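You operate a simulated robot arm through the tools that you are given. There is no shell and no other tool. Be economical: measure what you need, move in short steps, check, and stop when the job is done.

You run a simulated robot arm. Do the job below in one go: nothing can be reset, and whatever is moved stays where it is left.

JOB
Change the doser over to the blue tub.
Fine: gate closed during the swap, open after; red tub on the TUBS mat; nothing spilt.
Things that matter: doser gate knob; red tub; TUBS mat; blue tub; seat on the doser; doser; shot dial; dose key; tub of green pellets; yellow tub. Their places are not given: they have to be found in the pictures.

The check looks at the end state, three seconds after you hand in, the way a careful person would. Anything else that was tipped, shoved, dropped, spilled or broken makes it a failure.

ROBOT AND FRAMES
A 7-joint arm with a two-finger parallel gripper, fixed in place. Base frame: the origin is at the foot of the arm, x ahead of it, y to its left, z up. Readings come in m, rad, newtons and seconds.
Its first joint turns from -1.152 to 1.152 rad. Payload 1.57 kg.
The tool frame sits at the grasp point between the pads (the TCP): z along the fingers, y along the line on which they close. The tips reach 0.03 m beyond it. The gripper opens to 0.11 m. The fingers are 0.024 m wide and 0.012 m thick; the gripper's body (0.048 by 0.112 m) begins 0.078 m behind the TCP.
Orientation is that of the tool frame in the base frame, as a unit quaternion [w, x, y, z]. With the fingers straight down and closing along the base's y, the tool's x points along the base's -x, its y along +y and its z along -z.

CONTROLS
- The arm moves only by the tool move_arm. Its argument "moves" is a list that holds one entry, the list of rows, each a list of 7 numbers: the shift along the tool's x, y, z in m, then the turn, a rotation vector about the tool's x, y, z in rad, then the finger opening in m, from 0 to 0.11. In form: [[[x, y, z, ax, ay, az, grip], ...]]. A call has 1 to 12 rows; each row is the pose to reach, as a shift and turn from the pose commanded when the call began, along the tool's axes at that moment. Rows are played at 5 a second. More than 0.05 m and 0.15 rad between two rows, or a gripper value outside its range, and nothing of the call is played. Where a pose cannot be reached the arm comes as near as it can. A force on the tool above 40 N (or 10 N above the force at the start of the call, whichever is more), or a blocked arm, ends the call early, and 0.2 s more pass. The fingers move at their own pace (about 0.108 m/s each) and stop on an object; they squeeze with about 24 N. The grip force told is the motor's: it shows also when the fingers shut on nothing. Time passes only in rows, and 0.2 s behind the last, so rows that repeat a pose let the fingers close. It gives the time, the measured TCP pose, the force on the tool (base axes), the opening and the grip force at its end, in the units of the frame above (readings bear some noise).
- Cameras (640 x 400 px; columns grow to the right, rows downward): "scene" is fixed at [0.1782, -0.4115, 1.3968]; the picture's right is [0.56, -0.83, 0.00], its down [-0.53, -0.36, -0.77] and it looks along [0.63, 0.43, -0.64] (base axes); focal length 312 px, centre (320, 200). "wrist" rides on the gripper at [-0.036, 0, -0.08] in the tool frame; the picture's right is [0.00, -1.00, 0.00], its down [0.97, 0.00, -0.24] and it looks along [0.24, 0.00, 0.97] (tool axes); focal length 218 px, centre (320, 200).
- snapshot(camera): a new picture of that camera. It takes no simulated time.
- point_at(camera, pixels): for up to 12 pixels [column, row] of the newest picture of that camera ("zoom" is the newest enlarged one), the place [x, y, z] in the base frame of the surface seen there, good to about 0.002 m. It takes no simulated time.
- close_up(camera, box): a new picture of the part [left, top, right, bottom] of that camera's present view, enlarged. It takes no simulated time.
- close_job(): hands the job in; it is judged then, once.

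Work in short steps. Measure before you move; look again where a grasp or a placing could have gone wrong, and mend it. You have 80 turns and 54 pictures in all, those below and enlarged ones among them. Open the gripper and draw the arm clear of the work before you hand the job in, unless the task says otherwise; then end with one line.

The tools are called after "Call:" as name(argument=value, ...) on one line, values as JSON. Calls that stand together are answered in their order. move_arm: Moves the arm, as the interface text tells. Its arguments: {"type":"object","properties":{"moves":{"type":"array"}},"required":["moves"]} The other tools are called the same way: snapshot (camera) takes a picture; point_at (camera, pixels) gives the place of the surface under pixels of a picture; close_up (camera, box) takes an enlarged picture of a part of a camera's view; close_job () hands the job in.

At the start:

```text
time: 0.0
ee_pos: [0.4095, -0.1887, 1.1753]
tool_rot: [0.0, 0.0, 1.0, 0.0]
wrist_force: [-0.5, 0.3, -0.6]
width: 0.1099
gripper_force: 0.0
```

scene: 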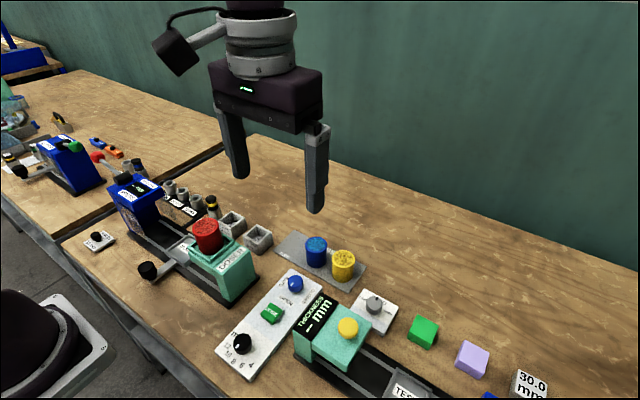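
wrist: 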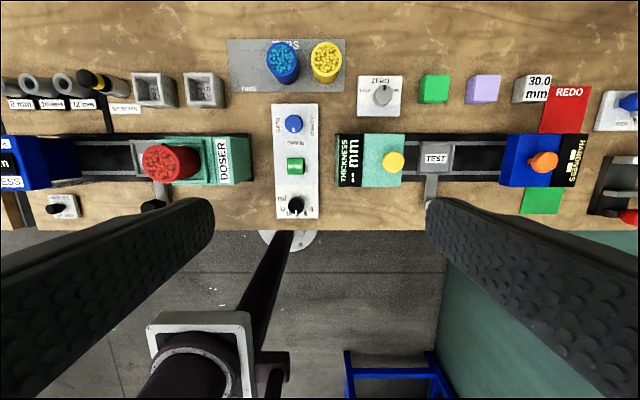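

The red tub sits on the doser at scene (207,236), blue and yellow on the mat at (316,250)/(343,265), and the panel is at (270,320). I'll enlarge these areas.

Call:
close_up(camera="scene", box=[210, 220, 370, 390])

Call:
close_up(camera="scene", box=[130, 190, 270, 310])

Call:
close_up(camera="wrist", box=[130, 30, 350, 225])

Call:
point_at(camera="wrist", pixels=[[293, 122], [293, 108], [293, 135], [170, 160], [283, 60], [327, 60], [250, 70], [295, 166], [296, 204], [230, 160], [205, 160], [320, 88]])

```text
2.35 times, centred on (290, 305) of scene
```

zoom: 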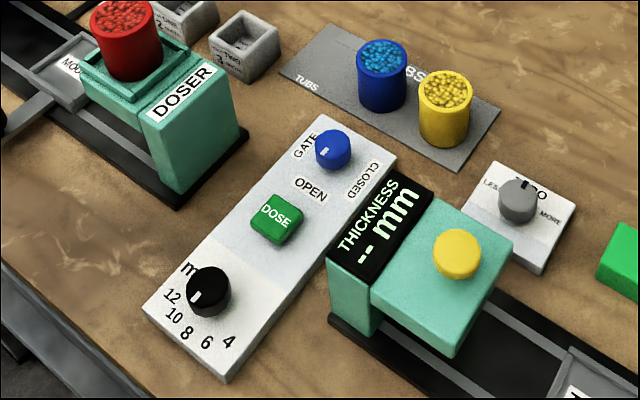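

```text
3.33 times, centred on (200, 250) of scene
```

zoom: 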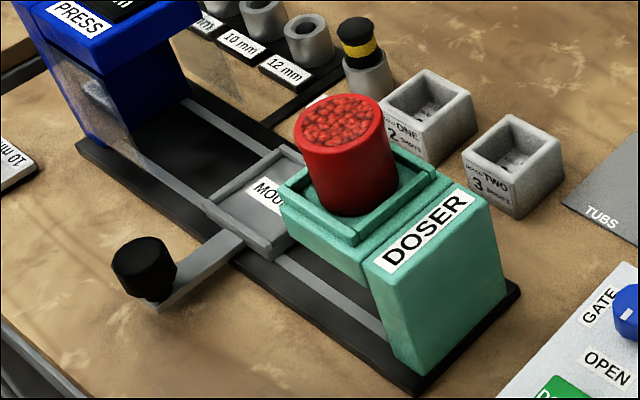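

```text
2.05 times, centred on (240, 128) of wrist
```

zoom: 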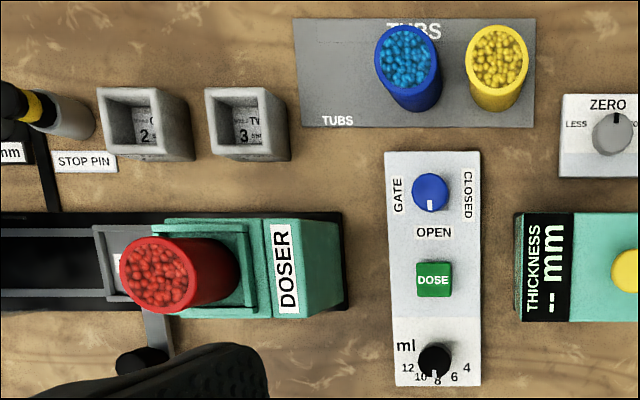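

```text
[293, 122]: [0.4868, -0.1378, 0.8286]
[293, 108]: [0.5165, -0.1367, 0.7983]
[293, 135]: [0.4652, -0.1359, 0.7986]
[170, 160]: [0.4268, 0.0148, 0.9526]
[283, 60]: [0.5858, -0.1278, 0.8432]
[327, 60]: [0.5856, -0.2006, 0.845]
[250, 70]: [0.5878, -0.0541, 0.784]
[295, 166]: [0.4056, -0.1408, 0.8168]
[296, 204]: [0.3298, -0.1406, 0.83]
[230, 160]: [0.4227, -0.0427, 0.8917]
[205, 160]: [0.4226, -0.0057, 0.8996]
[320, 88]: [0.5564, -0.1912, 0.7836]
```

The gate pointer is at OPEN (-x) and CLOSED lies toward -y, so closing is a +90° turn about vertical. The pictures put the table at about z=0.78, which agrees with triangulation. I'll move above the knob at a safe height.

Call:
move_arm(moves=[[[-0.015, 0.01, 0.035, 0, 0, 0, 0.07], [-0.03, 0.02, 0.07, 0, 0, 0, 0.07], [-0.045, 0.03, 0.105, 0, 0, 0, 0.07], [-0.06, 0.04, 0.14, 0, 0, 0, 0.07], [-0.075, 0.051, 0.175, 0, 0, 0, 0.07], [-0.077, 0.051, 0.21, 0, 0, 0, 0.07], [-0.077, 0.051, 0.23, 0, 0, 0, 0.07]]])

Call:
snapshot(camera="wrist")

```text
time: 1.6
ee_pos: [0.4858, -0.1388, 0.9447]
tool_rot: [0.0, -0.001, 1.0, 0.0]
wrist_force: [0.1, 0.2, 0.3]
width: 0.07
gripper_force: 0.0
```

```text
48 pictures are left
```

wrist: 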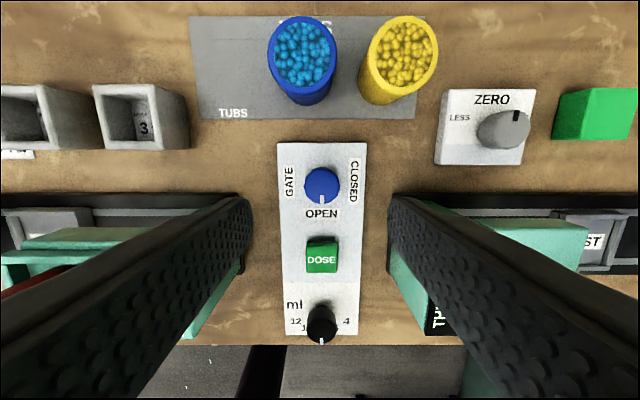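

The move tracked well. The knob is at (322,185); I'll measure its edges, the tubs' rims and the mat corners.

Call:
point_at(camera="wrist", pixels=[[322, 182], [308, 184], [336, 184], [322, 170], [322, 196], [345, 215], [271, 50], [333, 50], [302, 18], [302, 82], [205, 112], [195, 20]])

Call:
close_up(camera="wrist", box=[260, 130, 380, 230])

```text
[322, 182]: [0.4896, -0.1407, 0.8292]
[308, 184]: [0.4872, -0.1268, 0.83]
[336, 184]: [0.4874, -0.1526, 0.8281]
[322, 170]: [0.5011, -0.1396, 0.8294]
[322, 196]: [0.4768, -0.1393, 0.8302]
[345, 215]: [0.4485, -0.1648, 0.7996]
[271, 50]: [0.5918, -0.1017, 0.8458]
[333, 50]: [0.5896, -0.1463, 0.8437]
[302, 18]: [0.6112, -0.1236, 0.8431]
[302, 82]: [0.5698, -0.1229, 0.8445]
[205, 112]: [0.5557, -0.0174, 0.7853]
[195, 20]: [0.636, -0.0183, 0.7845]
```

```text
4.00 times, centred on (320, 180) of wrist
```

zoom: 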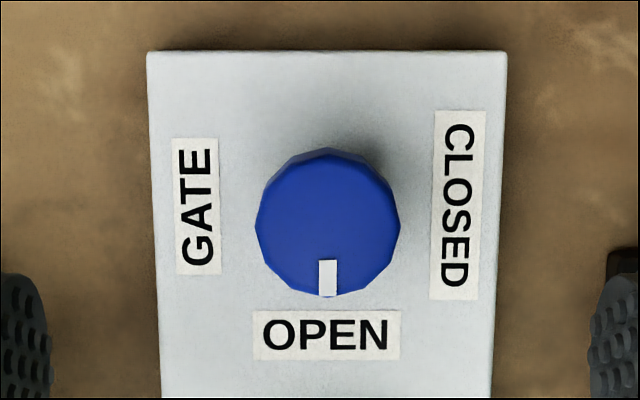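

The knob centre is about (0.489,-0.140), radius 0.014, top z 0.829. I'll descend so the tips sit just above the panel, then close.

Call:
move_arm(moves=[[[-0.003, -0.001, 0.04, 0, 0, 0, 0.06], [-0.003, -0.001, 0.08, 0, 0, 0, 0.06], [-0.003, -0.001, 0.108, 0, 0, 0, 0.06], [-0.003, -0.001, 0.108, 0, 0, 0, 0.02], [-0.003, -0.001, 0.108, 0, 0, 0, 0.02], [-0.003, -0.001, 0.108, 0, 0, 0, 0.02]]])

```text
time: 3.0
ee_pos: [0.4881, -0.1401, 0.8378]
tool_rot: [0.0, 0.0, 1.0, 0.0]
wrist_force: [-0.2, -7.5, -4.3]
width: 0.0337
gripper_force: 41.5
```

The knob is held (width 0.034). I'll turn 90° about tool -z in small rows.

Call:
move_arm(moves=[[[0, 0, 0, 0, 0, -0.13, 0.02], [0, 0, 0, 0, 0, -0.26, 0.02], [0, 0, 0, 0, 0, -0.39, 0.02], [0, 0, 0, 0, 0, -0.52, 0.02], [0, 0, 0, 0, 0, -0.65, 0.02], [0, 0, 0, 0, 0, -0.78, 0.02]]])

Call:
close_up(camera="scene", box=[230, 240, 350, 340])

```text
time: 4.4
ee_pos: [0.4876, -0.1375, 0.8366]
tool_rot: [-0.001, -0.382, 0.924, 0.001]
wrist_force: [-8.7, 16.4, -10.9]
width: 0.0338
gripper_force: 41.8
```

```text
4.00 times, centred on (290, 290) of scene
```

zoom: 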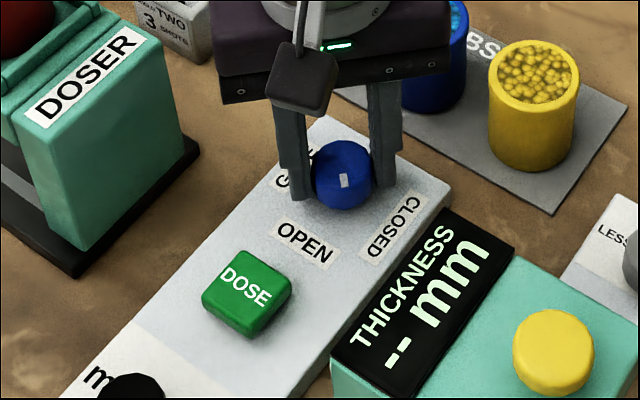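

The pointer is at 45° and the sideways force is along tool y. I'll ease about 2 mm that way and finish the turn.

Call:
move_arm(moves=[[[0, 0.002, 0, 0, 0, -0.13, 0.02], [0, 0.002, 0, 0, 0, -0.26, 0.02], [0, 0.002, 0, 0, 0, -0.39, 0.02], [0, 0.002, 0, 0, 0, -0.52, 0.02], [0, 0.002, 0, 0, 0, -0.65, 0.02], [0, 0.002, 0, 0, 0, -0.79, 0.02]]])

Call:
close_up(camera="scene", box=[230, 240, 350, 340])

```text
time: 5.8
ee_pos: [0.4856, -0.137, 0.8367]
tool_rot: [-0.002, -0.706, 0.708, 0.002]
wrist_force: [-23.6, 20.9, -12.6]
width: 0.0337
gripper_force: 41.8
```

```text
4.00 times, centred on (290, 290) of scene
```

zoom: 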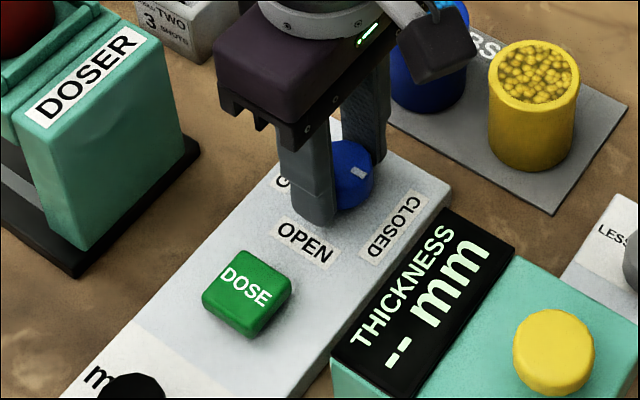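

The pointer now aims at CLOSED. I'll release, rise and check.

Call:
move_arm(moves=[[[0, 0, 0, 0, 0, 0, 0.06], [0, 0, 0, 0, 0, 0, 0.06], [0, 0, -0.04, 0, 0, 0, 0.06], [0, 0, -0.08, 0, 0, 0, 0.06], [0, 0, -0.12, 0, 0, 0, 0.06], [0, 0, -0.16, 0, 0, 0, 0.06], [0, 0, -0.2, 0, 0, 0, 0.06]]])

Call:
close_up(camera="scene", box=[190, 210, 350, 340])

```text
time: 7.4
ee_pos: [0.4868, -0.1382, 1.0377]
tool_rot: [0.0, -0.707, 0.707, -0.001]
wrist_force: [-0.6, 0.9, -1.4]
width: 0.0598
gripper_force: 0.1
```

```text
3.08 times, centred on (270, 275) of scene
```

zoom: 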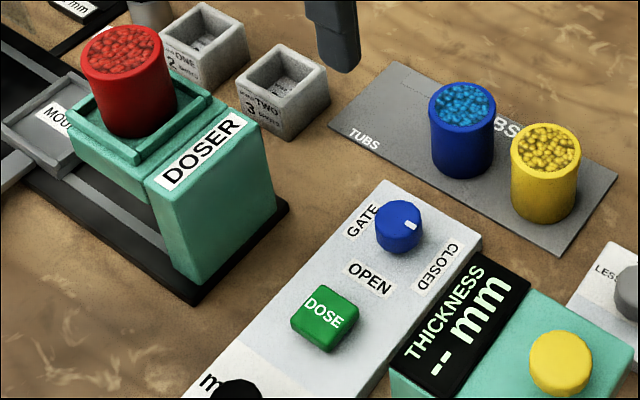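

The gate is closed. Next I'll measure the red tub and seat from the scene zoom: rim around (125,50), seat edges and the DOSER block.

Call:
point_at(camera="zoom", pixels=[[124, 50], [82, 55], [165, 45], [120, 26], [130, 75], [136, 162], [72, 108], [210, 98], [145, 148], [205, 150], [140, 132], [270, 120]])

Call:
snapshot(camera="wrist")

```text
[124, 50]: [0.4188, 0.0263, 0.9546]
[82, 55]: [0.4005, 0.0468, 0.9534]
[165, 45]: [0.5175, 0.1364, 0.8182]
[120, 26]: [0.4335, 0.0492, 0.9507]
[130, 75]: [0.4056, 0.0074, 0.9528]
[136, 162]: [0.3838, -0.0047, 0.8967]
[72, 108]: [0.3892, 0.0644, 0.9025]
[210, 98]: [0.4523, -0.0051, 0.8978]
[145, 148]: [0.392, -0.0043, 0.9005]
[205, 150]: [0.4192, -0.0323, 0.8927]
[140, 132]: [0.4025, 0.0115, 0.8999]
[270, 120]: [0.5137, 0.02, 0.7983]
```

```text
43 pictures are left
```

wrist: 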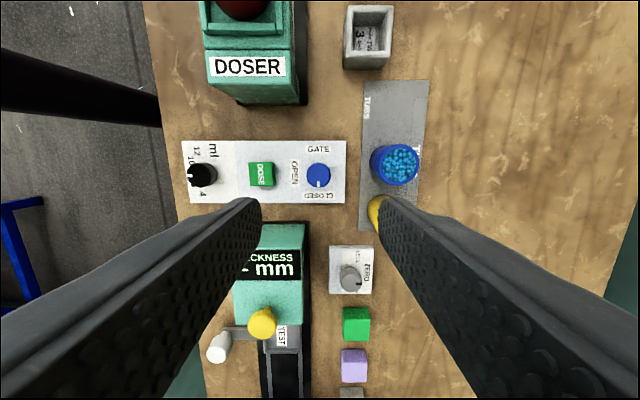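

The red tub's centre is about (0.419,0.028), rim z 0.953, seat rim z 0.90. I'll move above it for a top view.

Call:
move_arm(moves=[[[-0.042, 0.017, 0, 0, 0, 0, 0.08], [-0.084, 0.034, 0, 0, 0, 0, 0.08], [-0.125, 0.051, 0, 0, 0, 0, 0.08], [-0.166, 0.068, 0, 0, 0, 0, 0.08], [-0.166, 0.068, 0, 0, 0, 0, 0.08]]])

Call:
snapshot(camera="wrist")

```text
time: 8.6
ee_pos: [0.4189, 0.0292, 1.0378]
tool_rot: [-0.001, -0.706, 0.708, 0.0]
wrist_force: [-0.2, -0.7, 0.0]
width: 0.0801
gripper_force: 0.3
```

```text
42 pictures are left
```

wrist: 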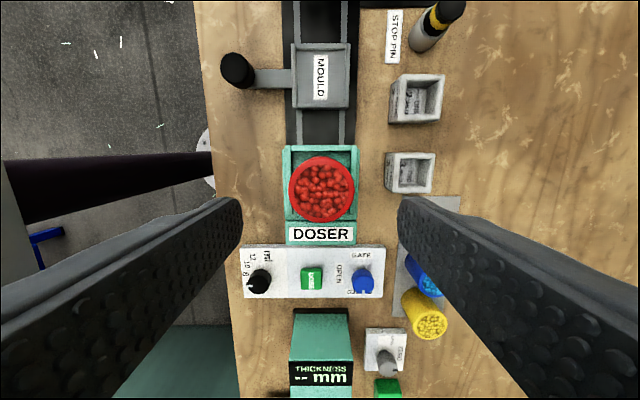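

Call:
point_at(camera="wrist", pixels=[[321, 188], [291, 188], [352, 188], [321, 158], [321, 218], [285, 205], [355, 205], [321, 150], [430, 205], [405, 300]])

Call:
close_up(camera="wrist", box=[260, 130, 380, 250])

```text
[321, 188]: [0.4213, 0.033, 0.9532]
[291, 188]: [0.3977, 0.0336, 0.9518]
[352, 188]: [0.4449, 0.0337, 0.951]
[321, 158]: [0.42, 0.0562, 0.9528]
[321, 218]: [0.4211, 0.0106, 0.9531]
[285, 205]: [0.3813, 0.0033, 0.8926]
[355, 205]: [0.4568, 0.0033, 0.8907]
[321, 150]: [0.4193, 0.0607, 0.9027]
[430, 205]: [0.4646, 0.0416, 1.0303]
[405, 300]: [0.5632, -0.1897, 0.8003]
```

```text
3.33 times, centred on (320, 190) of wrist
```

zoom: 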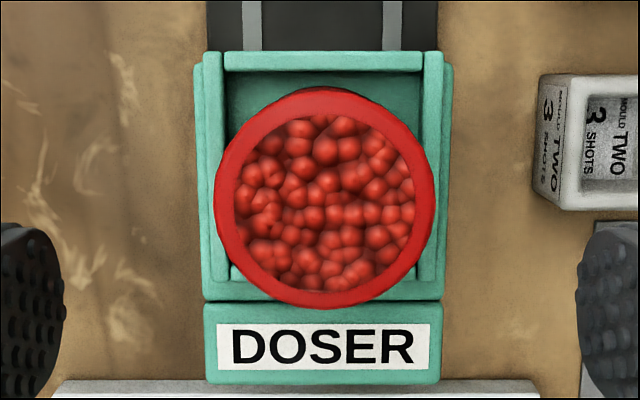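

The red tub's centre is (0.421,0.033), radius 0.0235. I'll descend with the tips just above the seat rim, then close.

Call:
move_arm(moves=[[[-0.0035, -0.002, 0.04, 0, 0, 0, 0.08], [-0.0035, -0.002, 0.075, 0, 0, 0, 0.08], [-0.0035, -0.002, 0.1, 0, 0, 0, 0.08], [-0.0035, -0.002, 0.1, 0, 0, 0, 0.03], [-0.0035, -0.002, 0.1, 0, 0, 0, 0.03], [-0.0035, -0.002, 0.1, 0, 0, 0, 0.03]]])

```text
time: 10.0
ee_pos: [0.4228, 0.0313, 0.938]
tool_rot: [0.0, -0.707, 0.707, 0.0]
wrist_force: [-0.3, 0.0, 0.5]
width: 0.05
gripper_force: 23.9
```

Gripped at width 0.05. I'll lift slowly and straight up.

Call:
move_arm(moves=[[[0, 0, -0.01, 0, 0, 0, 0.03], [0, 0, -0.025, 0, 0, 0, 0.03], [0, 0, -0.045, 0, 0, 0, 0.03], [0, 0, -0.065, 0, 0, 0, 0.03], [0, 0, -0.08, 0, 0, 0, 0.03], [0, 0, -0.09, 0, 0, 0, 0.03]]])

Call:
snapshot(camera="scene")

```text
time: 11.4
ee_pos: [0.4223, 0.032, 1.0258]
tool_rot: [0.0, -0.706, 0.708, 0.0]
wrist_force: [0.9, 0.5, -0.9]
width: 0.0499
gripper_force: 24.5
```

```text
40 pictures are left
```

scene: 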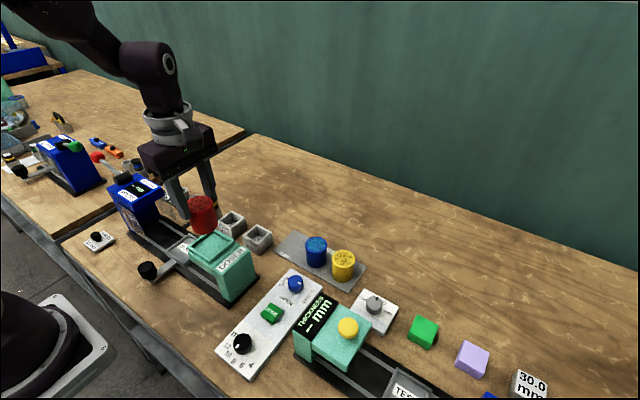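

The red tub is up and level. I'll measure the empty seat while it shows, along with the mat.

Call:
close_up(camera="scene", box=[180, 210, 380, 310])

```text
3.20 times, centred on (280, 260) of scene
```

zoom: 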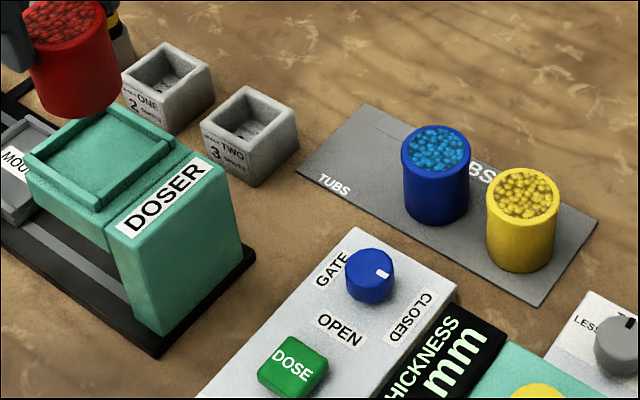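

Call:
point_at(camera="zoom", pixels=[[100, 155], [45, 155], [98, 196], [164, 145], [120, 120], [100, 200], [368, 104], [300, 170], [370, 150], [340, 165], [295, 120], [350, 205]])

```text
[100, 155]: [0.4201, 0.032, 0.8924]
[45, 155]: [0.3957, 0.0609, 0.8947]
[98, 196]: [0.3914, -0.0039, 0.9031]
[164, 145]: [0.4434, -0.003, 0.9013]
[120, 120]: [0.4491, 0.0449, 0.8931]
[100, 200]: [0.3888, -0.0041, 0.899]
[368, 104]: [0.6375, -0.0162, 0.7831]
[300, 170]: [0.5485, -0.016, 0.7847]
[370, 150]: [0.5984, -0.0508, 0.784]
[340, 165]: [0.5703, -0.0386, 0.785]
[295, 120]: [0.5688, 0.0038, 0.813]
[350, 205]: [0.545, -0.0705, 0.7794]
```

Seat floor is z 0.8925, centre about (0.420,0.032). The mat has free space at (0.593,-0.055), z 0.784. I'll carry red there at height.

Call:
move_arm(moves=[[[0.005, -0.01, 0, 0, 0, 0, 0.03], [0.016, -0.032, 0, 0, 0, 0, 0.03], [0.03, -0.06, 0, 0, 0, 0, 0.03], [0.045, -0.09, 0, 0, 0, 0, 0.03], [0.06, -0.118, 0, 0, 0, 0, 0.03], [0.073, -0.144, 0, 0, 0, 0, 0.03], [0.082, -0.162, 0, 0, 0, 0, 0.03], [0.087, -0.171, 0, 0, 0, 0, 0.03], [0.087, -0.171, 0, 0, 0, 0, 0.03]]])

```text
time: 13.4
ee_pos: [0.5919, -0.0572, 1.0261]
tool_rot: [0.0, -0.707, 0.708, -0.001]
wrist_force: [0.2, 0.1, -1.8]
width: 0.0497
gripper_force: 24.1
```

It reaches fine there. I'll lower most of the way, keeping a small margin, and look.

Call:
move_arm(moves=[[[0, 0, 0.015, 0, 0, 0, 0.03], [0, 0, 0.045, 0, 0, 0, 0.03], [0, 0, 0.08, 0, 0, 0, 0.03], [0, 0, 0.115, 0, 0, 0, 0.03], [0, 0, 0.145, 0, 0, 0, 0.03], [0, 0, 0.168, 0, 0, 0, 0.03], [0, 0, 0.18, 0, 0, 0, 0.03], [0, 0, 0.18, 0, 0, 0, 0.03]]])

Call:
close_up(camera="scene", box=[220, 200, 380, 300])

```text
time: 15.2
ee_pos: [0.5915, -0.0546, 0.8473]
tool_rot: [0.0, -0.707, 0.708, -0.001]
wrist_force: [1.5, -2.0, 15.0]
width: 0.0499
gripper_force: 23.9
```

```text
4.00 times, centred on (300, 250) of scene
```

zoom: 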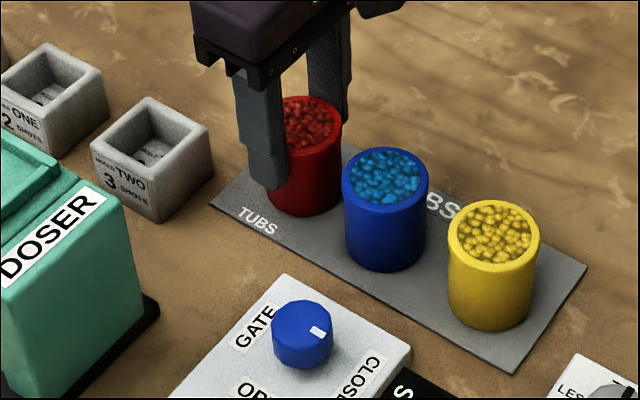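

The force reads 15 N upward, so something is touching. I'll measure the red rim and base to see whether the tub is already on the mat.

Call:
point_at(camera="zoom", pixels=[[310, 125], [335, 130], [300, 145], [308, 190], [305, 210], [385, 180], [270, 180], [330, 180]])

Call:
snapshot(camera="wrist")

```text
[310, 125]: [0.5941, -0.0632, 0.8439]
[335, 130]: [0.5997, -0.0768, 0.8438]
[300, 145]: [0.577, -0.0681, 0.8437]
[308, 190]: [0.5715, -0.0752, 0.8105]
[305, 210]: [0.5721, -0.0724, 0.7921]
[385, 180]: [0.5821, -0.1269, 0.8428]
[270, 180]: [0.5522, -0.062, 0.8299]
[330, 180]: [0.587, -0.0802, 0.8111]
```

```text
37 pictures are left
```

wrist: 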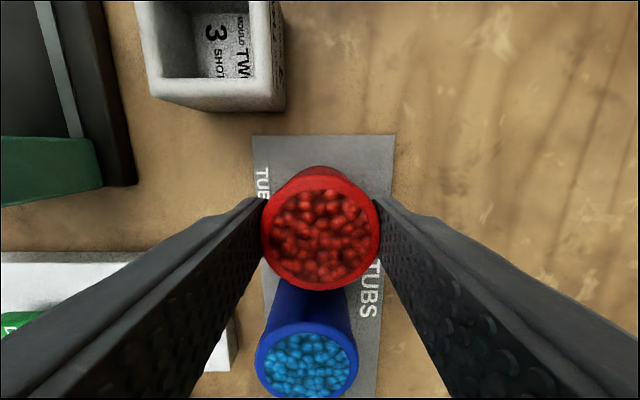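

The rim is level at z 0.844, the same as blue, so red is already standing on the mat after slipping in the pads. I'll ease up 1 mm, release, rise and check.

Call:
move_arm(moves=[[[0, 0, -0.001, 0, 0, 0, 0.055], [0, 0, -0.001, 0, 0, 0, 0.07], [0, 0, -0.001, 0, 0, 0, 0.07], [0, 0, -0.03, 0, 0, 0, 0.07], [0, 0, -0.07, 0, 0, 0, 0.07], [0, 0, -0.11, 0, 0, 0, 0.07], [0, 0, -0.15, 0, 0, 0, 0.07]]])

Call:
snapshot(camera="wrist")

Call:
snapshot(camera="scene")

```text
time: 16.8
ee_pos: [0.5921, -0.0563, 0.997]
tool_rot: [0.0, 0.708, -0.707, 0.0]
wrist_force: [0.2, -0.2, -0.7]
width: 0.0701
gripper_force: 0.0
```

```text
36 pictures are left
```

wrist: 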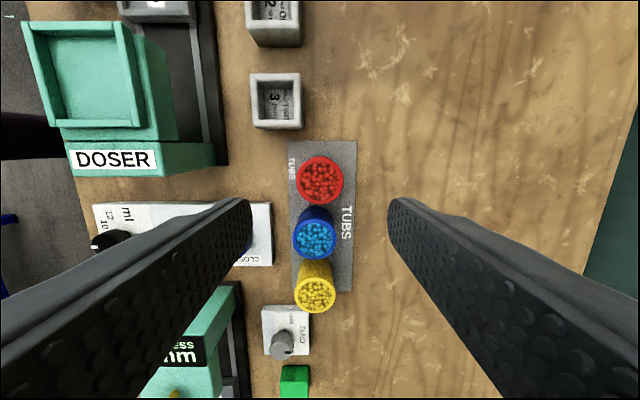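

```text
35 pictures are left
```

scene: 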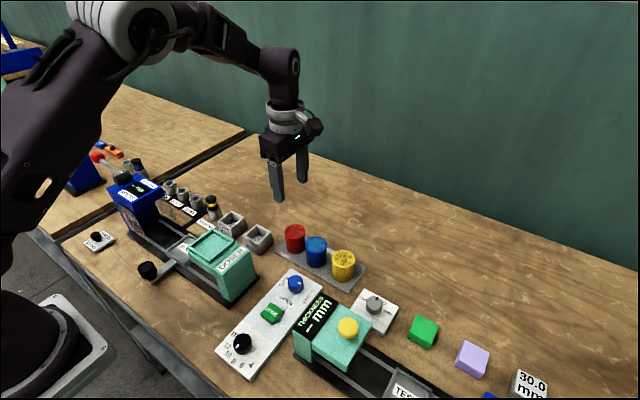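

Red stands upright on the mat. I'll move over blue, then measure it from above.

Call:
move_arm(moves=[[[0.034, 0.001, 0, 0, 0, 0, 0.075], [0.068, 0.002, 0, 0, 0, 0, 0.075], [0.068, 0.002, 0.03, 0, 0, 0, 0.075], [0.068, 0.002, 0.06, 0, 0, 0, 0.075]]])

Call:
snapshot(camera="wrist")

```text
time: 17.8
ee_pos: [0.5906, -0.1227, 0.9371]
tool_rot: [0.0, -0.707, 0.708, 0.0]
wrist_force: [-1.1, -0.5, 0.6]
width: 0.075
gripper_force: 0.1
```

```text
34 pictures are left
```

wrist: 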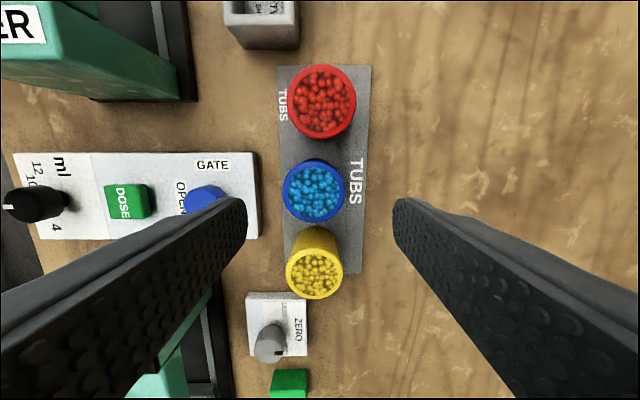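

Call:
point_at(camera="wrist", pixels=[[314, 190], [286, 190], [343, 190], [314, 162], [314, 218], [321, 100], [293, 100], [352, 100], [321, 70], [321, 133], [314, 245]])

```text
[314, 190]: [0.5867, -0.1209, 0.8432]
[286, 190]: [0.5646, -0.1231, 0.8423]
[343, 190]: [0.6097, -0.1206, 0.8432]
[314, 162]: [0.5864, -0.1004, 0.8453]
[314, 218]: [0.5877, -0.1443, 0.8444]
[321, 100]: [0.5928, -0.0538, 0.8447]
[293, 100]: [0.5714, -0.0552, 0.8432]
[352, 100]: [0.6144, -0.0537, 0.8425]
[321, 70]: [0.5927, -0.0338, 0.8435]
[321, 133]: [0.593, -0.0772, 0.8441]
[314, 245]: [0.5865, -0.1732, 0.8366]
```

Blue's centre is (0.587,-0.122), and the fingers clear the panel edge (x≈0.528). I'll descend and grip a little lower than I did on red.

Call:
move_arm(moves=[[[-0.001, 0.0035, 0.04, 0, 0, 0, 0.072], [-0.001, 0.0035, 0.08, 0, 0, 0, 0.072], [-0.001, 0.0035, 0.11, 0, 0, 0, 0.072], [-0.001, 0.0035, 0.11, 0, 0, 0, 0.02], [-0.001, 0.0035, 0.11, 0, 0, 0, 0.02], [-0.001, 0.0035, 0.11, 0, 0, 0, 0.02]]])

Call:
close_up(camera="scene", box=[240, 200, 400, 300])

```text
time: 19.2
ee_pos: [0.5881, -0.1225, 0.8261]
tool_rot: [0.001, 0.708, -0.707, -0.001]
wrist_force: [-1.1, 0.1, -0.4]
width: 0.0502
gripper_force: 23.8
```

```text
4.00 times, centred on (320, 250) of scene
```

zoom: 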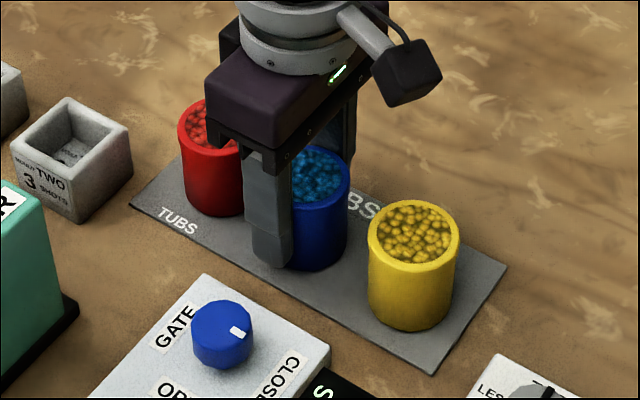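

The grip is good. I'll lift straight up slowly and check for slip.

Call:
move_arm(moves=[[[0, 0, -0.008, 0, 0, 0, 0.02], [0, 0, -0.022, 0, 0, 0, 0.02], [0, 0, -0.042, 0, 0, 0, 0.02], [0, 0, -0.064, 0, 0, 0, 0.02], [0, 0, -0.088, 0, 0, 0, 0.02], [0, 0, -0.112, 0, 0, 0, 0.02], [0, 0, -0.134, 0, 0, 0, 0.02], [0, 0, -0.152, 0, 0, 0, 0.02], [0, 0, -0.164, 0, 0, 0, 0.02], [0, 0, -0.17, 0, 0, 0, 0.02]]])

Call:
snapshot(camera="wrist")

Call:
point_at(camera="wrist", pixels=[[320, 190], [320, 230], [320, 250], [320, 270], [290, 230], [350, 230]])

```text
time: 21.4
ee_pos: [0.5865, -0.122, 0.9966]
tool_rot: [0.0, 0.707, -0.707, 0.0]
wrist_force: [0.8, 0.6, -0.3]
width: 0.0502
gripper_force: 23.6
```

```text
32 pictures are left
```

wrist: 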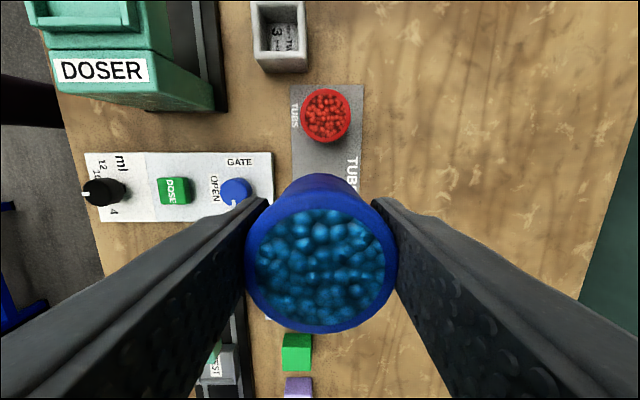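

```text
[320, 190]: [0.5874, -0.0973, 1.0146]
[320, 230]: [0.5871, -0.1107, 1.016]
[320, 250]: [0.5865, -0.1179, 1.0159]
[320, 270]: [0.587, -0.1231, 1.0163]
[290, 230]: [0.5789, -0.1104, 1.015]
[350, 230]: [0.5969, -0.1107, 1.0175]
```

There's no slip: the rim is 19 mm above the TCP against 17.5 at grasp. I'll carry it gently toward the seat and recheck before lowering.

Call:
move_arm(moves=[[[-0.004, 0.004, 0, 0, 0, 0, 0.02], [-0.013, 0.014, 0, 0, 0, 0, 0.02], [-0.026, 0.028, 0, 0, 0, 0, 0.02], [-0.043, 0.046, 0, 0, 0, 0, 0.02], [-0.061, 0.066, 0, 0, 0, 0, 0.02], [-0.08, 0.086, 0, 0, 0, 0, 0.02], [-0.099, 0.107, 0, 0, 0, 0, 0.02], [-0.117, 0.126, 0, 0, 0, 0, 0.02], [-0.133, 0.143, 0, 0, 0, 0, 0.02], [-0.145, 0.156, 0, 0, 0, 0, 0.02], [-0.152, 0.164, 0, 0, 0, 0, 0.02], [-0.154, 0.166, 0, 0, 0, 0, 0.02]]])

Call:
snapshot(camera="wrist")

Call:
close_up(camera="scene", box=[130, 160, 290, 300])

Call:
point_at(camera="wrist", pixels=[[320, 190], [320, 230], [320, 250], [320, 320], [250, 250], [390, 250]])

```text
time: 24.0
ee_pos: [0.4207, 0.0321, 0.9965]
tool_rot: [0.0, 0.707, -0.707, 0.0]
wrist_force: [0.9, -0.5, -1.4]
width: 0.0501
gripper_force: 24.3
```

```text
31 pictures are left
```

wrist: 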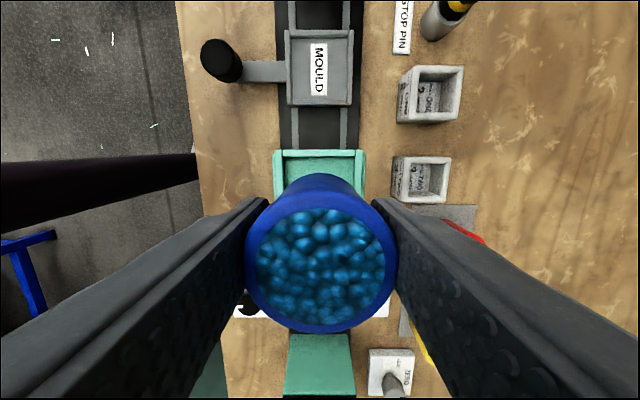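

```text
2.86 times, centred on (210, 230) of scene
```

zoom: 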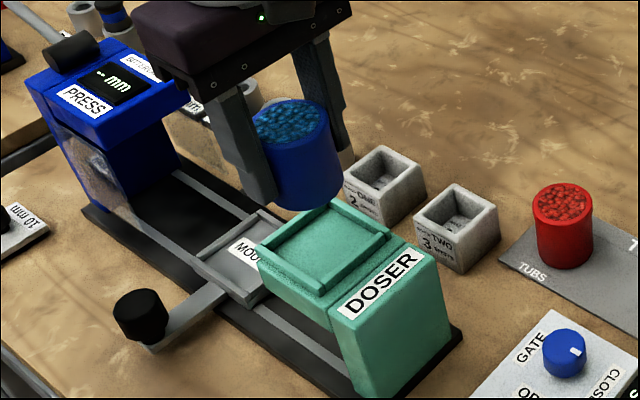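

```text
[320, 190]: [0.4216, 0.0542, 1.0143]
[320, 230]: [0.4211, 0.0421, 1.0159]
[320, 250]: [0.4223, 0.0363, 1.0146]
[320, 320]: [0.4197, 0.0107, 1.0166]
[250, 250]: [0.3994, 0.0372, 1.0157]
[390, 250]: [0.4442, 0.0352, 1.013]
```

Still no slip, and the tub is centred at about (0.421,0.033) over the seat. I'll lower until its base is 2–3 mm above the seat floor (tips just above the seat rim).

Call:
move_arm(moves=[[[0, 0, 0.006, 0, 0, 0, 0.02], [0, 0, 0.016, 0, 0, 0, 0.02], [0, 0, 0.028, 0, 0, 0, 0.02], [0, 0, 0.04, 0, 0, 0, 0.02], [0, 0, 0.05, 0, 0, 0, 0.02], [0, 0, 0.057, 0, 0, 0, 0.02], [0, 0, 0.061, 0, 0, 0, 0.02], [0, 0, 0.061, 0, 0, 0, 0.02]]])

Call:
close_up(camera="scene", box=[150, 180, 270, 300])

```text
time: 25.8
ee_pos: [0.4209, 0.033, 0.9364]
tool_rot: [-0.001, -0.707, 0.708, 0.0]
wrist_force: [-1.3, -0.1, -0.5]
width: 0.0498
gripper_force: 24.1
```

```text
3.33 times, centred on (210, 240) of scene
```

zoom: 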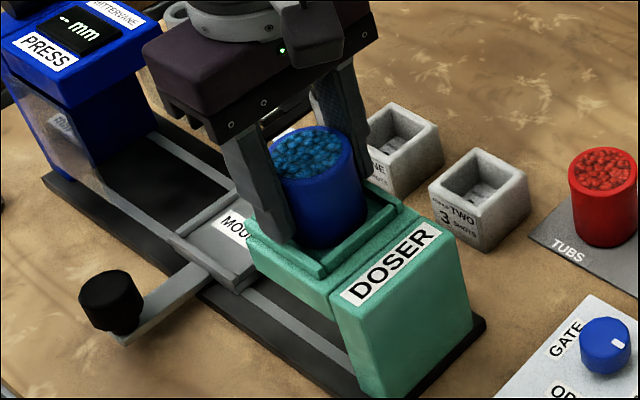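

The tub is inside the seat rim with no contact yet. I'll go down 1.5 mm more, then open and rise.

Call:
move_arm(moves=[[[0, 0, 0.0015, 0, 0, 0, 0.02], [0, 0, 0.0015, 0, 0, 0, 0.02], [0, 0, 0.001, 0, 0, 0, 0.054], [0, 0, 0.001, 0, 0, 0, 0.075], [0, 0, 0.001, 0, 0, 0, 0.075], [0, 0, -0.03, 0, 0, 0, 0.075], [0, 0, -0.07, 0, 0, 0, 0.075], [0, 0, -0.11, 0, 0, 0, 0.075]]])

Call:
snapshot(camera="wrist")

Call:
close_up(camera="scene", box=[150, 180, 310, 300])

Call:
point_at(camera="wrist", pixels=[[321, 165], [321, 190], [321, 210], [300, 190], [340, 190]])

```text
time: 27.6
ee_pos: [0.4187, 0.0307, 1.0475]
tool_rot: [0.0, -0.706, 0.708, 0.0]
wrist_force: [0.9, -0.4, -0.4]
width: 0.0748
gripper_force: 0.0
```

```text
28 pictures are left
```

wrist: 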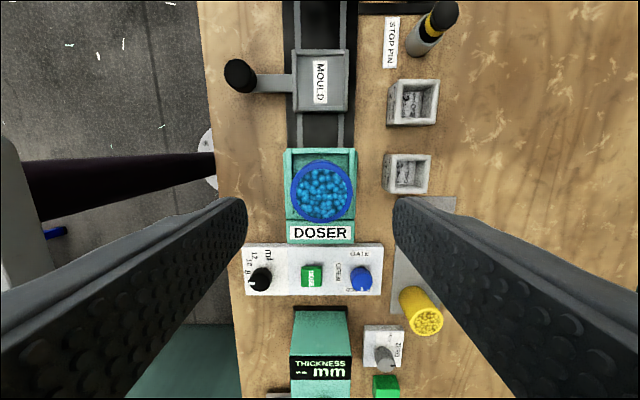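

```text
3.33 times, centred on (230, 240) of scene
```

zoom: 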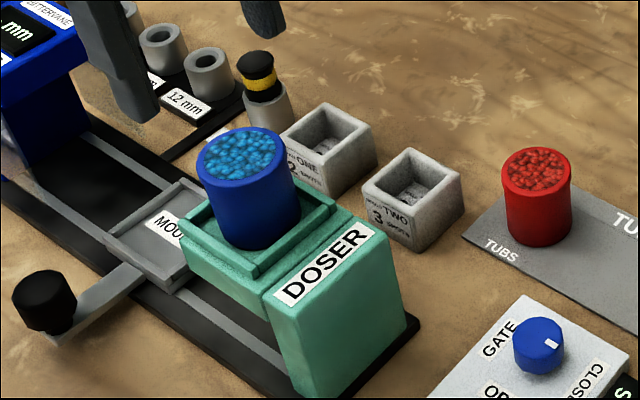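

```text
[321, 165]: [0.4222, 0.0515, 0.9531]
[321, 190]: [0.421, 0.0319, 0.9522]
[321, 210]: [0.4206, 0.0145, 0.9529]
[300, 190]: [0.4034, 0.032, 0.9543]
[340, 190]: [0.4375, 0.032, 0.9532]
```

Blue is seated level and centred (rim z 0.953). Now I'll move above the gate knob, keeping the current yaw.

Call:
move_arm(moves=[[[0.042, -0.017, 0, 0, 0, 0, 0.06], [0.084, -0.034, 0, 0, 0, 0, 0.06], [0.126, -0.052, 0, 0, 0, 0, 0.06], [0.169, -0.0695, 0, 0, 0, 0, 0.06], [0.169, -0.0695, 0.04, 0, 0, 0, 0.06], [0.169, -0.0695, 0.08, 0, 0, 0, 0.06], [0.169, -0.0695, 0.12, 0, 0, 0, 0.06], [0.169, -0.0695, 0.15, 0, 0, 0, 0.06], [0.169, -0.0695, 0.15, 0, 0, 0, 0.06]]])

Call:
snapshot(camera="wrist")

```text
time: 29.6
ee_pos: [0.4906, -0.138, 0.8954]
tool_rot: [0.0, -0.706, 0.708, 0.001]
wrist_force: [0.5, 0.3, -0.5]
width: 0.0599
gripper_force: 0.0
```

```text
26 pictures are left
```

wrist: 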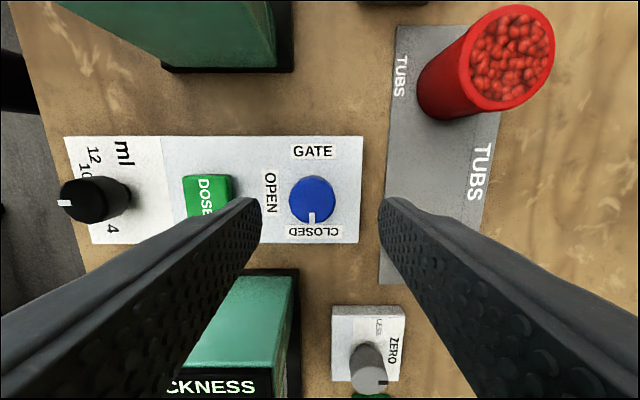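

The pointer is at CLOSED and the knob is centred at pixel (314,200), so I correct 3 mm. I'll descend and close.

Call:
move_arm(moves=[[[0.001, 0.003, 0.03, 0, 0, 0, 0.06], [0.001, 0.003, 0.058, 0, 0, 0, 0.06], [0.001, 0.003, 0.058, 0, 0, 0, 0.02], [0.001, 0.003, 0.058, 0, 0, 0, 0.02], [0.001, 0.003, 0.058, 0, 0, 0, 0.02]]])

Call:
move_arm(moves=[[[0, 0, 0, 0, 0, 0.13, 0.02], [0, 0, 0, 0, 0, 0.26, 0.02], [0, 0, 0, 0, 0, 0.39, 0.02], [0, 0, 0, 0, 0, 0.52, 0.02], [0, 0, 0, 0, 0, 0.65, 0.02], [0, 0, 0, 0, 0, 0.78, 0.02]]])

Call:
close_up(camera="scene", box=[230, 240, 350, 340])

```text
time: 30.8
ee_pos: [0.4853, -0.1384, 0.8399]
tool_rot: [-0.002, -0.706, 0.708, 0.002]
wrist_force: [-21.9, 1.6, 0.9]
width: 0.0337
gripper_force: 41.1
```

```text
time: 32.2
ee_pos: [0.4863, -0.1383, 0.8378]
tool_rot: [0.0, -0.384, 0.923, -0.001]
wrist_force: [-21.1, 0.2, 3.8]
width: 0.0336
gripper_force: 41.6
```

```text
4.00 times, centred on (290, 290) of scene
```

zoom: 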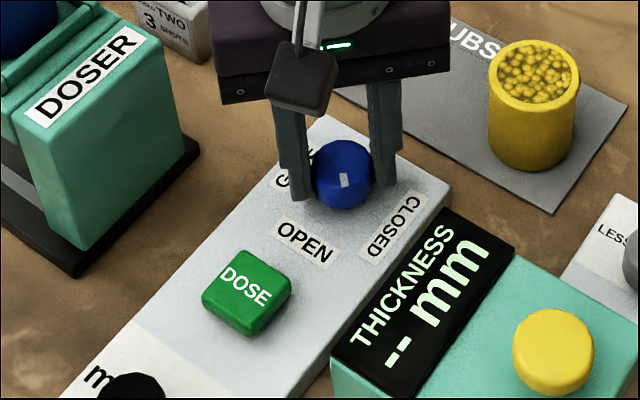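

Halfway there. I'll ease slightly toward -x to relieve the side force and finish turning to OPEN.

Call:
move_arm(moves=[[[0.001, 0.001, 0, 0, 0, 0.13, 0.02], [0.001, 0.001, 0, 0, 0, 0.26, 0.02], [0.001, 0.001, 0, 0, 0, 0.39, 0.02], [0.001, 0.001, 0, 0, 0, 0.52, 0.02], [0.001, 0.001, 0, 0, 0, 0.65, 0.02], [0.001, 0.001, 0, 0, 0, 0.79, 0.02], [0.001, 0.001, 0, 0, 0, 0.79, 0.02]]])

Call:
close_up(camera="scene", box=[230, 240, 350, 340])

```text
time: 33.8
ee_pos: [0.4871, -0.1402, 0.8385]
tool_rot: [0.002, 0.001, 1.0, -0.001]
wrist_force: [4.8, -22.3, -7.2]
width: 0.0334
gripper_force: 41.6
```

```text
4.00 times, centred on (290, 290) of scene
```

zoom: 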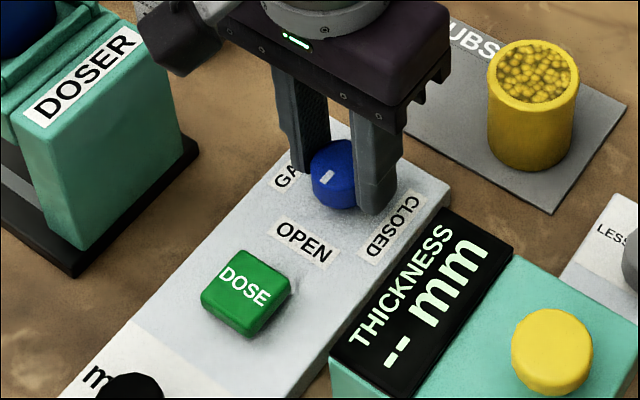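

The pointer is at OPEN. I'll release, rise clear and check everything.

Call:
move_arm(moves=[[[0, 0, 0, 0, 0, 0, 0.06], [0, 0, 0, 0, 0, 0, 0.06], [0, 0, -0.04, 0, 0, 0, 0.06], [0, 0, -0.08, 0, 0, 0, 0.06], [0, 0, -0.12, 0, 0, 0, 0.06], [0, 0, -0.16, 0, 0, 0, 0.08], [0, 0, -0.2, 0, 0, 0, 0.1], [0, 0, -0.25, 0, 0, 0, 0.1], [0, 0, -0.3, 0, 0, 0, 0.1]]])

Call:
snapshot(camera="scene")

Call:
close_up(camera="wrist", box=[120, 30, 360, 240])

```text
time: 35.8
ee_pos: [0.4863, -0.1372, 1.1391]
tool_rot: [-0.001, 0.0, 1.0, 0.0]
wrist_force: [-0.3, 0.1, -0.1]
width: 0.1002
gripper_force: 0.0
```

```text
23 pictures are left
```

scene: 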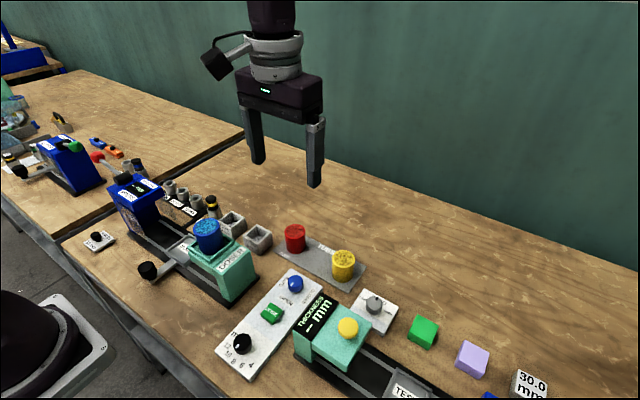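

```text
1.90 times, centred on (240, 135) of wrist
```

zoom: 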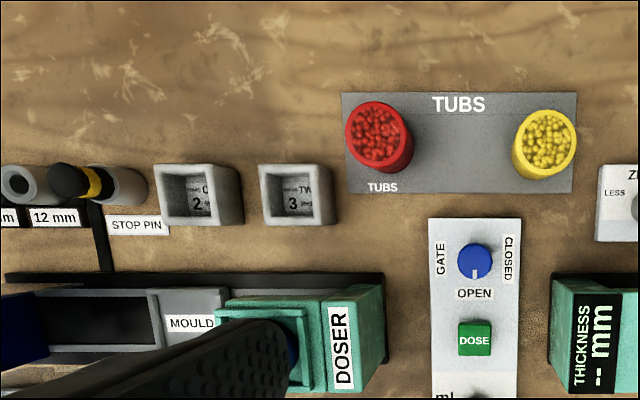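

The gate is at OPEN, blue is seated, red is on the mat and nothing is spilt. The arm is clear, so I'm handing in.

Call:
close_job()

```text
The job is handed in.
```

The doser now holds the blue tub: I closed the gate for the swap and reopened it after, the red tub is standing on the TUBS mat, and the final pictures show nothing spilt.
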